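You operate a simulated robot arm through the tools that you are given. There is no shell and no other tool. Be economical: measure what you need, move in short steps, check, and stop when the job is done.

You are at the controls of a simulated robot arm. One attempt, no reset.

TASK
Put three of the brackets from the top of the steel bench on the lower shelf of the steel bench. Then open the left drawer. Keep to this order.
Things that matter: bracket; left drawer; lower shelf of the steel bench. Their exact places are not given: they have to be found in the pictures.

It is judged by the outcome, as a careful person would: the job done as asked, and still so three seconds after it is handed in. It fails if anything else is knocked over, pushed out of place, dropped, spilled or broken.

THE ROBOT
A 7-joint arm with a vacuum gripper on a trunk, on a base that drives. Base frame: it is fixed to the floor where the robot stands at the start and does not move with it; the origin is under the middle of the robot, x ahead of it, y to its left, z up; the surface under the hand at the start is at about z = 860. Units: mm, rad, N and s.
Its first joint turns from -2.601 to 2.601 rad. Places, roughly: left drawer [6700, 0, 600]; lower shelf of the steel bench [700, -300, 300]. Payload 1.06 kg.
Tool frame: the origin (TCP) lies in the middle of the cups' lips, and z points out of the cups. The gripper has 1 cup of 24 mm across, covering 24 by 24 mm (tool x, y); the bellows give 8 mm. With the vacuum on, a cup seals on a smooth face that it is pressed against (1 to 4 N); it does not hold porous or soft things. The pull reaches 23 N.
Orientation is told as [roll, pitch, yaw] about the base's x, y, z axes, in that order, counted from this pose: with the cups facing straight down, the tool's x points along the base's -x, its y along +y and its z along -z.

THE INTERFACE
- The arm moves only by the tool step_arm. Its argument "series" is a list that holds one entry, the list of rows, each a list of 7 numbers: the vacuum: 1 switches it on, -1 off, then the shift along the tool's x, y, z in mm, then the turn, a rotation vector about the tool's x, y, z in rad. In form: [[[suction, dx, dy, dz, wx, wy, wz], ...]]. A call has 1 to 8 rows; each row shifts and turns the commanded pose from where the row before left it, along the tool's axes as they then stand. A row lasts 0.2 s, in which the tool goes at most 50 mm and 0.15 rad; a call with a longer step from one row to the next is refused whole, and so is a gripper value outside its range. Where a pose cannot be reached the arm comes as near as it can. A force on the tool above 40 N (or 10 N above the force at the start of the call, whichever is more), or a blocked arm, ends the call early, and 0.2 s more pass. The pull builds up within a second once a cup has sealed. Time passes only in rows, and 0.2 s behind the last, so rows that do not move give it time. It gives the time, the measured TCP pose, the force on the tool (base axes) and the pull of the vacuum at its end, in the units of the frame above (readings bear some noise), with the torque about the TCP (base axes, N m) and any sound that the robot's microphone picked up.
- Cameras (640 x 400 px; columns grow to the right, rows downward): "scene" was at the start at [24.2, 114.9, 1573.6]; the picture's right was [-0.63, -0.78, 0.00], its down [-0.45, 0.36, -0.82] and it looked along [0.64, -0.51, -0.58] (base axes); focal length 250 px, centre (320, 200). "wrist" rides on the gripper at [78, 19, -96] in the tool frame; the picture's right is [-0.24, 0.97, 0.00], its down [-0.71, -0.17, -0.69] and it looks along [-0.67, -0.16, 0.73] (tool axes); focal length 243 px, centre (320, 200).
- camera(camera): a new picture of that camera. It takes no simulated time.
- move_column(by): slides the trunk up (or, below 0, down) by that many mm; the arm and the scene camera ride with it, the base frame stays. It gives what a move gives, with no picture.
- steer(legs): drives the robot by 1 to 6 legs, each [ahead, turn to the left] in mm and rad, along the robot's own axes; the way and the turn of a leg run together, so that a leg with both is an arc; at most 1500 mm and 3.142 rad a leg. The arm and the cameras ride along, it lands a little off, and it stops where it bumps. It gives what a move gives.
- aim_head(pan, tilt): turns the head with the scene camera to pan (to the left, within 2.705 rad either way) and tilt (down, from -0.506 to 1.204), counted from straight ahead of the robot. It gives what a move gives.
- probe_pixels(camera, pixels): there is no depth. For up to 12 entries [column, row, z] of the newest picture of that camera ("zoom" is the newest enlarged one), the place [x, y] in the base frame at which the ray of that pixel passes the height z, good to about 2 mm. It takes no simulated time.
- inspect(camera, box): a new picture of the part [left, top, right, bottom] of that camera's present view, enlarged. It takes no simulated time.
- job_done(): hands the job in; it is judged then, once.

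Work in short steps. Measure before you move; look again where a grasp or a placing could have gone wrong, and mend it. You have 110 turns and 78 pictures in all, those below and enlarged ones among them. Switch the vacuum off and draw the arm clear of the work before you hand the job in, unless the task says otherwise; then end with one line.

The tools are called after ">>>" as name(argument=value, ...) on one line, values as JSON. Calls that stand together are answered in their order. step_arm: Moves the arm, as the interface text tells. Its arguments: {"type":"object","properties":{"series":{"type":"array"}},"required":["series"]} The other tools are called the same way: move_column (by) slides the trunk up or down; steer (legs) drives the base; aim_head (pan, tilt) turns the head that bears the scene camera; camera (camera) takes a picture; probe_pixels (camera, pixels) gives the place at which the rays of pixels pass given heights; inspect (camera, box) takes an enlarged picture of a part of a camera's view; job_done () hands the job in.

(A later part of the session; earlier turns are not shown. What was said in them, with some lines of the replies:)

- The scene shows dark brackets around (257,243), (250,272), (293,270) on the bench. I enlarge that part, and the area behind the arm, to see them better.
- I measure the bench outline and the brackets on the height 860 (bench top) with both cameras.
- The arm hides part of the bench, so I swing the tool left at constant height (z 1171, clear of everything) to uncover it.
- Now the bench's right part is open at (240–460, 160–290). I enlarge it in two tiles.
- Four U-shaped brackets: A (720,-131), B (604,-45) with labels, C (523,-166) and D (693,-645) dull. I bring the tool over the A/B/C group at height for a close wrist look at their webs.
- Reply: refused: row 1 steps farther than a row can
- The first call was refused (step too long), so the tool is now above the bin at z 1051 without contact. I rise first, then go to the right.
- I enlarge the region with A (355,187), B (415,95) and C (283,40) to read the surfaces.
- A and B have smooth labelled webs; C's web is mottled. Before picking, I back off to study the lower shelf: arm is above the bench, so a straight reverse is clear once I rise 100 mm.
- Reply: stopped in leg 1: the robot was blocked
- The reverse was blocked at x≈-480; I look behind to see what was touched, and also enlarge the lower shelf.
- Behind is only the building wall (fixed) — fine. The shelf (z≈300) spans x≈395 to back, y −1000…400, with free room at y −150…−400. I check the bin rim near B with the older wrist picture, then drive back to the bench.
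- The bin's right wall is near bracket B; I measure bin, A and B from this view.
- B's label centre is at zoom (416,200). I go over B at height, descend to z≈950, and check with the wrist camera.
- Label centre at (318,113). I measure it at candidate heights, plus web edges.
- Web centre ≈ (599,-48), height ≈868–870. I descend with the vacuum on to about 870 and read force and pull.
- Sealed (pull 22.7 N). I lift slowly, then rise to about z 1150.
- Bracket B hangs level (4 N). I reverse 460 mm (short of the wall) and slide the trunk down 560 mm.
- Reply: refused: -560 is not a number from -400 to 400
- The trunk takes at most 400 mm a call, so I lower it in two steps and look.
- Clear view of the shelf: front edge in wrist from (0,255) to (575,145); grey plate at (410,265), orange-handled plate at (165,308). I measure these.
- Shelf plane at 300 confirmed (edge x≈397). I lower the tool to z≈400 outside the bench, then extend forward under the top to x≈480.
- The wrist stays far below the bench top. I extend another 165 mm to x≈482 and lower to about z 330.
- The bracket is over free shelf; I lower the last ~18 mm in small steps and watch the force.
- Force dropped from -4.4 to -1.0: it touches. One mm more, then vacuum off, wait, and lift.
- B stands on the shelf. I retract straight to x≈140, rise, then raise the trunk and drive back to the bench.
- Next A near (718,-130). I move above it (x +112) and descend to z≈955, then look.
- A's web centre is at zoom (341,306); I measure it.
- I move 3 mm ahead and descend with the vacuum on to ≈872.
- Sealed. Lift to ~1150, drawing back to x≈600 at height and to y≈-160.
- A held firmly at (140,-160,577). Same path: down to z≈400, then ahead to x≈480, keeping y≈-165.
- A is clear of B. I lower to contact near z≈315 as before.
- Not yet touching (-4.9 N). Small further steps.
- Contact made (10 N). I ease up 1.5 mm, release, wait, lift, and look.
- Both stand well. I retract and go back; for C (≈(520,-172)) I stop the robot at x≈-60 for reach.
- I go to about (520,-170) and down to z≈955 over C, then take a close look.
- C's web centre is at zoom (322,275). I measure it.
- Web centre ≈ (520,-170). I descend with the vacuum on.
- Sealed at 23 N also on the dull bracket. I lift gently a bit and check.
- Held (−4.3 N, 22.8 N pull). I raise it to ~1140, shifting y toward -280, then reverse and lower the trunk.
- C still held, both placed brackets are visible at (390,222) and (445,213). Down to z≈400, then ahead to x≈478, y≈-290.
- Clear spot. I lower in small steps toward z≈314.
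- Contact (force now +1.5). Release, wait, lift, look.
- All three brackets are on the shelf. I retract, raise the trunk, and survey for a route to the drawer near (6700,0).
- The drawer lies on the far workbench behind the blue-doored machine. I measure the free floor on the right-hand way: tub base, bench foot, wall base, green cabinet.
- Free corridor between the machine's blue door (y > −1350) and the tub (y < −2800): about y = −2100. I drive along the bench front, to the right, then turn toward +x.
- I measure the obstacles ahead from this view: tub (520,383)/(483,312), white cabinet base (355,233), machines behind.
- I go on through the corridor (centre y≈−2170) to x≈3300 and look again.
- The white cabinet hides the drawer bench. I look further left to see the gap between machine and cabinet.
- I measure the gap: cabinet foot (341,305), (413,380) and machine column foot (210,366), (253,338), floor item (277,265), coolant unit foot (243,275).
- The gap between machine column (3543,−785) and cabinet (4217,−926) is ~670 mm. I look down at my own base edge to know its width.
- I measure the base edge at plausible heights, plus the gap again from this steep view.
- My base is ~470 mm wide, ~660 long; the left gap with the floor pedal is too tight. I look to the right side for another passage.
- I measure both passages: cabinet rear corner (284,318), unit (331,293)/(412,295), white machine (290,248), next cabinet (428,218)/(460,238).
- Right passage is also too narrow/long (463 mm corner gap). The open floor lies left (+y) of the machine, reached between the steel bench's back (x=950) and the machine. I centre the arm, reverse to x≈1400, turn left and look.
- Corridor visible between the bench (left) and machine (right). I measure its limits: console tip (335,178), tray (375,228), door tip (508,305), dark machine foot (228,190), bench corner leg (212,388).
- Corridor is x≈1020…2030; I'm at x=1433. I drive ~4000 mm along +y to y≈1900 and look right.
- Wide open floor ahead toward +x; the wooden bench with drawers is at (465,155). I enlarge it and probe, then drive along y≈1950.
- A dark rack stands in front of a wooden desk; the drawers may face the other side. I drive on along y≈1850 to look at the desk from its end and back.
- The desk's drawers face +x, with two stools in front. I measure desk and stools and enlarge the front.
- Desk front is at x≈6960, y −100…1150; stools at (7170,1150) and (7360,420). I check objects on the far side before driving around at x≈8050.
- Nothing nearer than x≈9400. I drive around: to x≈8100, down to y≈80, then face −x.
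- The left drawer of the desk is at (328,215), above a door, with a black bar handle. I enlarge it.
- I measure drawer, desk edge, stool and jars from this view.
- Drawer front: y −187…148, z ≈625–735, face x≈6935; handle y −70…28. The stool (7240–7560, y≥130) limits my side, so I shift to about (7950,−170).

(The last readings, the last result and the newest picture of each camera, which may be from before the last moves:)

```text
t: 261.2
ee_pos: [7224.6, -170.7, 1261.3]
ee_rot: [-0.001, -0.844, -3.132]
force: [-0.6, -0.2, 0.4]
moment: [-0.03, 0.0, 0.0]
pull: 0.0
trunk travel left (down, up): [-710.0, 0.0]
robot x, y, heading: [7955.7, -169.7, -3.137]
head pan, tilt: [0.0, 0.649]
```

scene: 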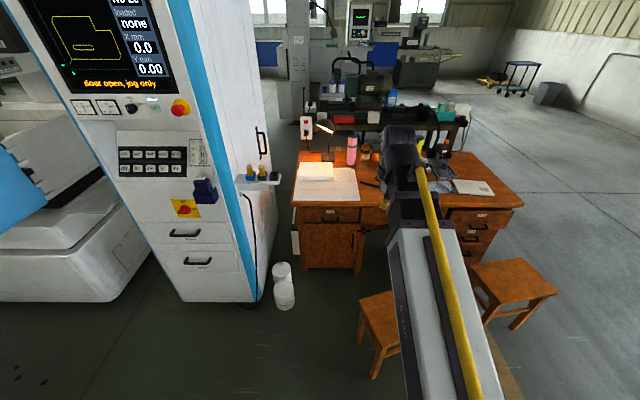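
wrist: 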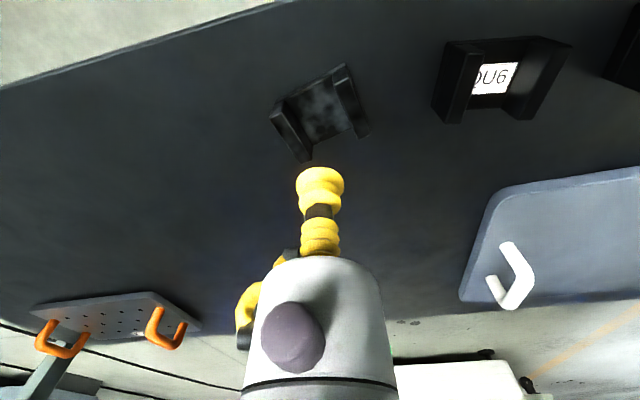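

Rotation works (pitch −0.844). I finish to −1.571 in place, then lower the trunk.

>>> step_arm(series=[[[-1, 0, 0, 0, 0, -0.145, 0], [-1, 0, 0, 0, 0, -0.145, 0], [-1, 0, 0, 0, 0, -0.145, 0], [-1, 0, 0, 0, 0, -0.146, 0], [-1, 0, 0, 0, 0, -0.146, 0], [-1, 0, 0, 0, 0, 0, 0]]])

>>> move_column(by=-400)

>>> move_column(by=-170)

>>> camera(camera="wrist")

>>> camera(camera="scene")

```text
t: 262.6
ee_pos: [7224.8, -169.9, 1261.2]
ee_rot: [-0.382, -1.569, -2.75]
force: [-0.3, 0.6, 0.6]
moment: [0.01, -0.01, 0.02]
pull: 0.1
trunk travel left (down, up): [-710.0, 0.0]
robot x, y, heading: [7953.1, -168.3, -3.138]
head pan, tilt: [0.0, 0.649]
```

```text
t: 266.4
ee_pos: [7223.8, -170.3, 860.1]
ee_rot: [-0.168, -1.568, -2.964]
force: [0.5, -0.4, 0.3]
moment: [0.01, 0.01, 0.01]
pull: 0.0
trunk travel left (down, up): [-310.0, 400.0]
robot x, y, heading: [7956.1, -167.6, -3.136]
head pan, tilt: [0.0, 0.649]
```

```text
t: 268.3
ee_pos: [7224.7, -170.8, 691.4]
ee_rot: [-0.169, -1.567, -2.96]
force: [-0.6, -0.2, 0.7]
moment: [0.02, -0.05, -0.03]
pull: 0.1
trunk travel left (down, up): [-140.0, 570.0]
robot x, y, heading: [7950.3, -169.7, -3.134]
head pan, tilt: [0.0, 0.649]
```

```text
20 pictures are left
```

wrist: 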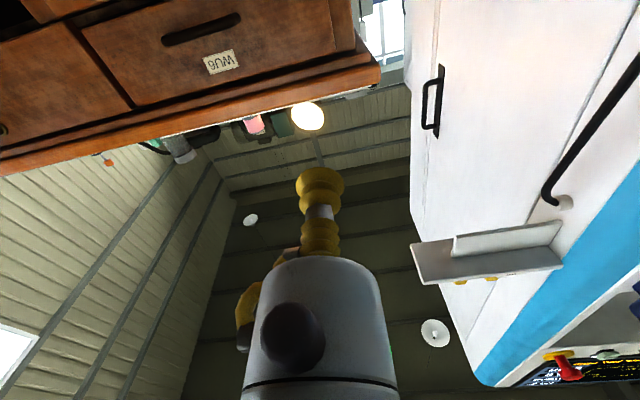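

```text
19 pictures are left
```

scene: 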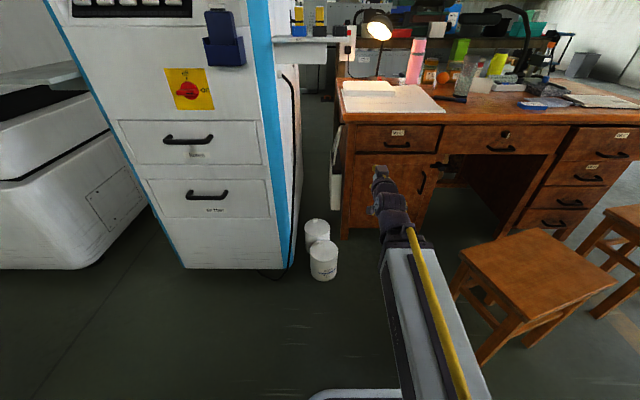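

Tool points at the desk. I enlarge the drawer in the scene view to find where to attach.

>>> inspect(camera="scene", box=[340, 100, 468, 180])

>>> probe_pixels(camera="zoom", pixels=[[285, 165, 700], [285, 165, 710], [120, 190, 690], [340, 230, 670], [85, 130, 740], [85, 250, 620], [490, 190, 690]])

>>> probe_pixels(camera="wrist", pixels=[[220, 62, 700], [220, 62, 720], [200, 28, 680], [340, 40, 700], [130, 105, 740]])

```text
5.00 times, centred on (404, 140) of scene
```

zoom: 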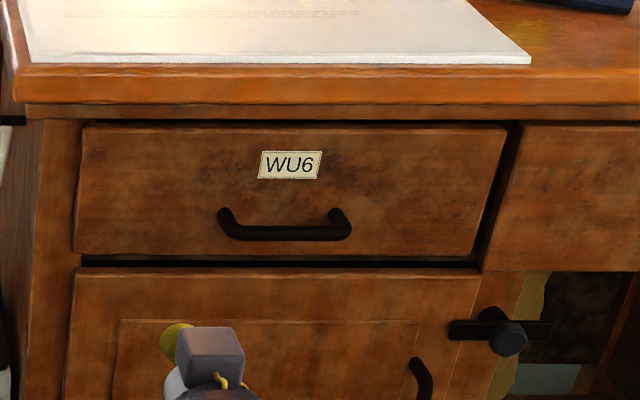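

```text
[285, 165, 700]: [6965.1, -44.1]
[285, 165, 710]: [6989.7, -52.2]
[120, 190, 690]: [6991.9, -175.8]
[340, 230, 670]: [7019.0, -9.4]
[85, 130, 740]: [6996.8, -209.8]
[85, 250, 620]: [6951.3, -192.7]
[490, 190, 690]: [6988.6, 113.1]
```

```text
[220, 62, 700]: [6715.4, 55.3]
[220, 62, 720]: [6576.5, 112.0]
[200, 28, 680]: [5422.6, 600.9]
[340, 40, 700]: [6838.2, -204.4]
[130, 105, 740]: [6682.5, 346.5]
```

Triangulated: face x≈6902, label at (y −24, z 675), face z≈598–708; handle y −81…+30, z≈630. I aim at the flat spot y≈−118, z≈655, approaching to x≈6960 first.

>>> step_arm(series=[[[-1, 18, -27, 0, 0, 0, 0], [-1, 18, -26, 0, 0, 0, 0], [-1, 0, 0, 45, 0, 0, 0], [-1, 0, 0, 45, 0, 0, 0], [-1, 0, 0, 45, 0, 0, 0], [-1, 0, 0, 45, 0, 0, 0], [-1, 0, 0, 45, 0, 0, 0], [-1, 0, 0, 30, 0, 0, 0]]])

>>> camera(camera="wrist")

>>> inspect(camera="scene", box=[340, 100, 468, 180])

```text
t: 270.1
ee_pos: [6969.0, -119.5, 654.4]
ee_rot: [-0.207, -1.567, -2.924]
force: [0.9, -0.4, -0.8]
moment: [0.03, -0.03, 0.0]
pull: 0.1
trunk travel left (down, up): [-140.0, 570.0]
robot x, y, heading: [7952.2, -172.5, -3.136]
head pan, tilt: [0.0, 0.649]
```

```text
17 pictures are left
```

wrist: 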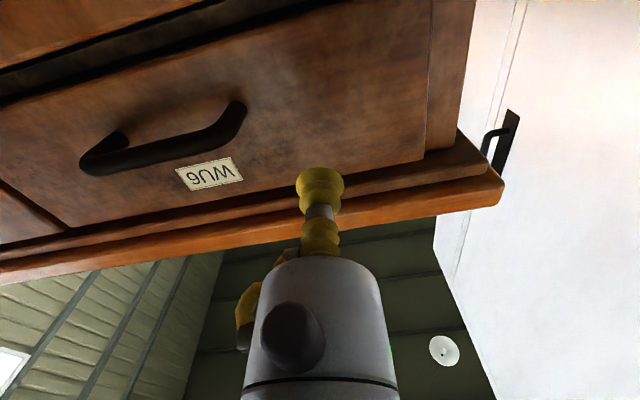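

```text
5.00 times, centred on (404, 140) of scene
```

zoom: 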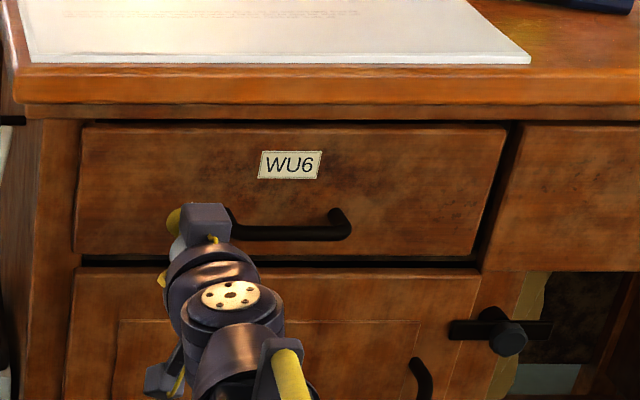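

The contact spot (ahead of the cup, wrist ≈(320,126)) is flat wood, clear of handle and label. I advance slowly with the vacuum on.

>>> step_arm(series=[[[1, 0, 0, 40, 0, 0, 0], [1, 0, 0, 10, 0, 0, 0], [1, 0, 0, 6, 0, 0, 0], [1, 0, 0, 4, 0, 0, 0], [1, 0, 0, 0, 0, 0, 0]]])

```text
t: 271.3
ee_pos: [6909.6, -119.6, 653.8]
ee_rot: [-0.18, -1.57, -2.953]
force: [-0.2, -0.5, -0.3]
moment: [0.02, 0.0, 0.03]
pull: 0.1
trunk travel left (down, up): [-140.0, 570.0]
robot x, y, heading: [7952.5, -172.5, -3.135]
head pan, tilt: [0.0, 0.649]
```

No contact yet at x=6909.6; 4 mm steps on.

>>> step_arm(series=[[[1, 0, 0, 4, 0, 0, 0], [1, 0, 0, 3, 0, 0, 0], [1, 0, 0, 3, 0, 0, 0], [1, 0, 0, 0, 0, 0, 0]]])

```text
t: 272.3
ee_pos: [6898.7, -120.4, 653.2]
ee_rot: [-0.154, -1.569, -2.979]
force: [9.7, 0.4, -5.9]
moment: [0.0, 0.05, -0.09]
pull: 22.6
trunk travel left (down, up): [-140.0, 570.0]
robot x, y, heading: [7950.5, -169.9, -3.134]
head pan, tilt: [0.0, 0.649]
```

Sealed on the drawer front (22.6 N). I pull back in small steps and watch whether it follows.

>>> step_arm(series=[[[1, 0, 0, -3, 0, 0, 0], [1, 0, 0, -5, 0, 0, 0], [1, 0, 0, -8, 0, 0, 0], [1, 0, 0, -10, 0, 0, 0], [1, 0, 0, -10, 0, 0, 0], [1, 0, 0, -10, 0, 0, 0]]])

```text
t: 273.7
ee_pos: [6945.9, -121.2, 654.5]
ee_rot: [-0.137, -1.567, -2.992]
force: [-0.7, -0.9, -4.5]
moment: [0.02, 0.06, -0.06]
pull: 23.0
trunk travel left (down, up): [-140.0, 570.0]
robot x, y, heading: [7950.5, -170.7, -3.135]
head pan, tilt: [0.0, 0.649]
```

The pull stays at 23 N and there's hardly any resistance: the drawer follows. I continue another 200 mm.

>>> step_arm(series=[[[1, 0, 0, -20, 0, 0, 0], [1, 0, 0, -25, 0, 0, 0], [1, 0, 0, -25, 0, 0, 0], [1, 0, 0, -25, 0, 0, 0], [1, 0, 0, -25, 0, 0, 0], [1, 0, 0, -25, 0, 0, 0], [1, 0, 0, -25, 0, 0, 0], [1, 0, 0, 0, 0, 0, 0]]])

>>> camera(camera="scene")

```text
t: 275.5
ee_pos: [7114.9, -119.5, 655.4]
ee_rot: [-0.25, -1.566, -2.879]
force: [2.8, -10.5, -5.9]
moment: [-0.04, 0.04, -0.07]
pull: 23.0
trunk travel left (down, up): [-140.0, 570.0]
robot x, y, heading: [7955.9, -173.4, -3.131]
head pan, tilt: [0.0, 0.649]
```

```text
15 pictures are left
```

scene: 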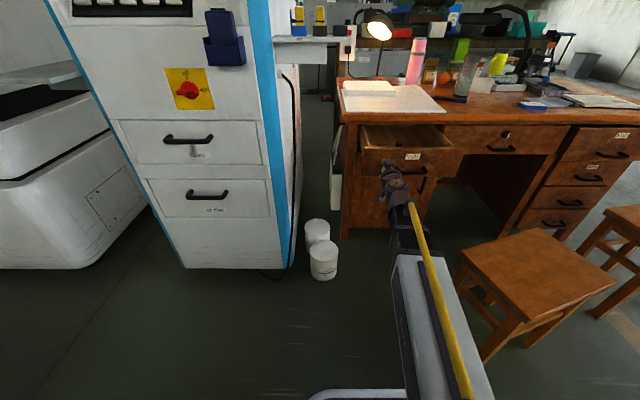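

Drawer is out ~215 mm. A side force of −10 N shows slight drift; I correct 3 mm sideways (−y) and pull on a bit more, watching for the stop.

>>> step_arm(series=[[[1, 0, 2, -10, 0, 0, 0], [1, 0, 1, -15, 0, 0, 0], [1, 0, 0, -20, 0, 0, 0], [1, 0, 0, -20, 0, 0, 0], [1, 0, 0, -20, 0, 0, 0], [1, 0, 0, 0, 0, 0, 0]]])

```text
t: 276.9
ee_pos: [7200.0, -120.9, 655.7]
ee_rot: [0.076, -1.567, 3.078]
force: [2.9, 10.1, -5.2]
moment: [-0.11, 0.07, 0.08]
pull: 22.9
trunk travel left (down, up): [-140.0, 570.0]
robot x, y, heading: [7952.2, -166.8, -3.135]
head pan, tilt: [0.0, 0.649]
```

Open about 300 mm without hitting a stop; that is plainly open. I ease the side force, release, and draw the tool back.

>>> step_arm(series=[[[1, 0, -1.5, 0, 0, 0, 0], [-1, 0, 0, 0, 0, 0, 0], [-1, 0, 0, 0, 0, 0, 0], [-1, 0, 0, 0, 0, 0, 0], [-1, 0, 0, 0, 0, 0, 0], [-1, 0, 0, -20, 0, 0, 0], [-1, 0, 0, -40, 0, 0, 0], [-1, 0, 0, -40, 0, 0, 0]]])

>>> camera(camera="scene")

```text
t: 278.7
ee_pos: [7226.3, -109.9, 658.0]
ee_rot: [-0.162, -1.568, -2.971]
force: [0.1, 0.2, -0.5]
moment: [0.02, 0.0, -0.04]
pull: 0.1
out of reach, approached as far as the arm can: row 7, 8
trunk travel left (down, up): [-140.0, 570.0]
robot x, y, heading: [7949.8, -169.6, -3.131]
head pan, tilt: [0.0, 0.649]
```

```text
14 pictures are left
```

scene: 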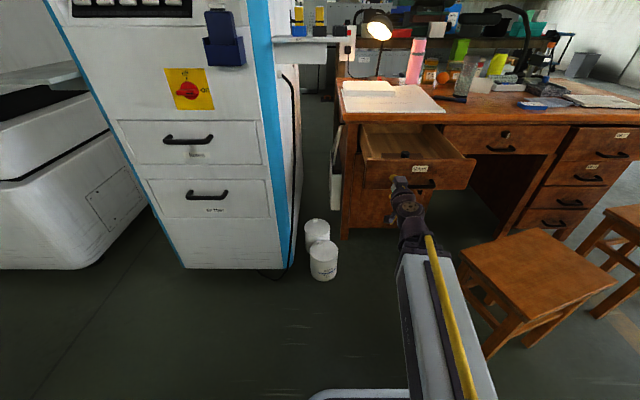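

Drawer stands open, vacuum off. The arm is at its near limit, so I reverse the base 250 mm (clear floor behind) to draw clear, and check.

>>> steer(legs=[[-250, 0]])

>>> camera(camera="scene")

```text
t: 280.5
ee_pos: [7476.6, -110.3, 657.5]
ee_rot: [-0.168, -1.568, -2.961]
force: [-0.6, 0.0, 0.5]
moment: [-0.03, 0.0, 0.01]
pull: 0.0
trunk travel left (down, up): [-140.0, 570.0]
robot x, y, heading: [8206.9, -169.3, -3.135]
head pan, tilt: [0.0, 0.649]
```

```text
13 pictures are left
```

scene: 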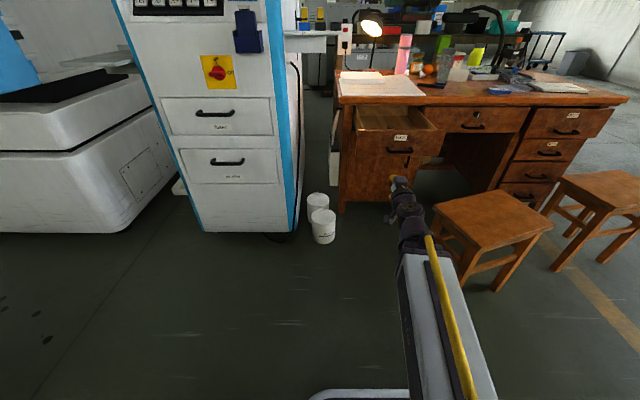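

The drawer stays open, the vacuum is off, the arm is clear, and nothing else looks disturbed. I hand in.

>>> job_done()

```text
The job is handed in.
```

Three brackets are on the lower shelf of the steel bench, and after that I opened the desk's left drawer about 300 mm. On the way the base bumped the building wall once while reversing, and I saw nothing disturbed.
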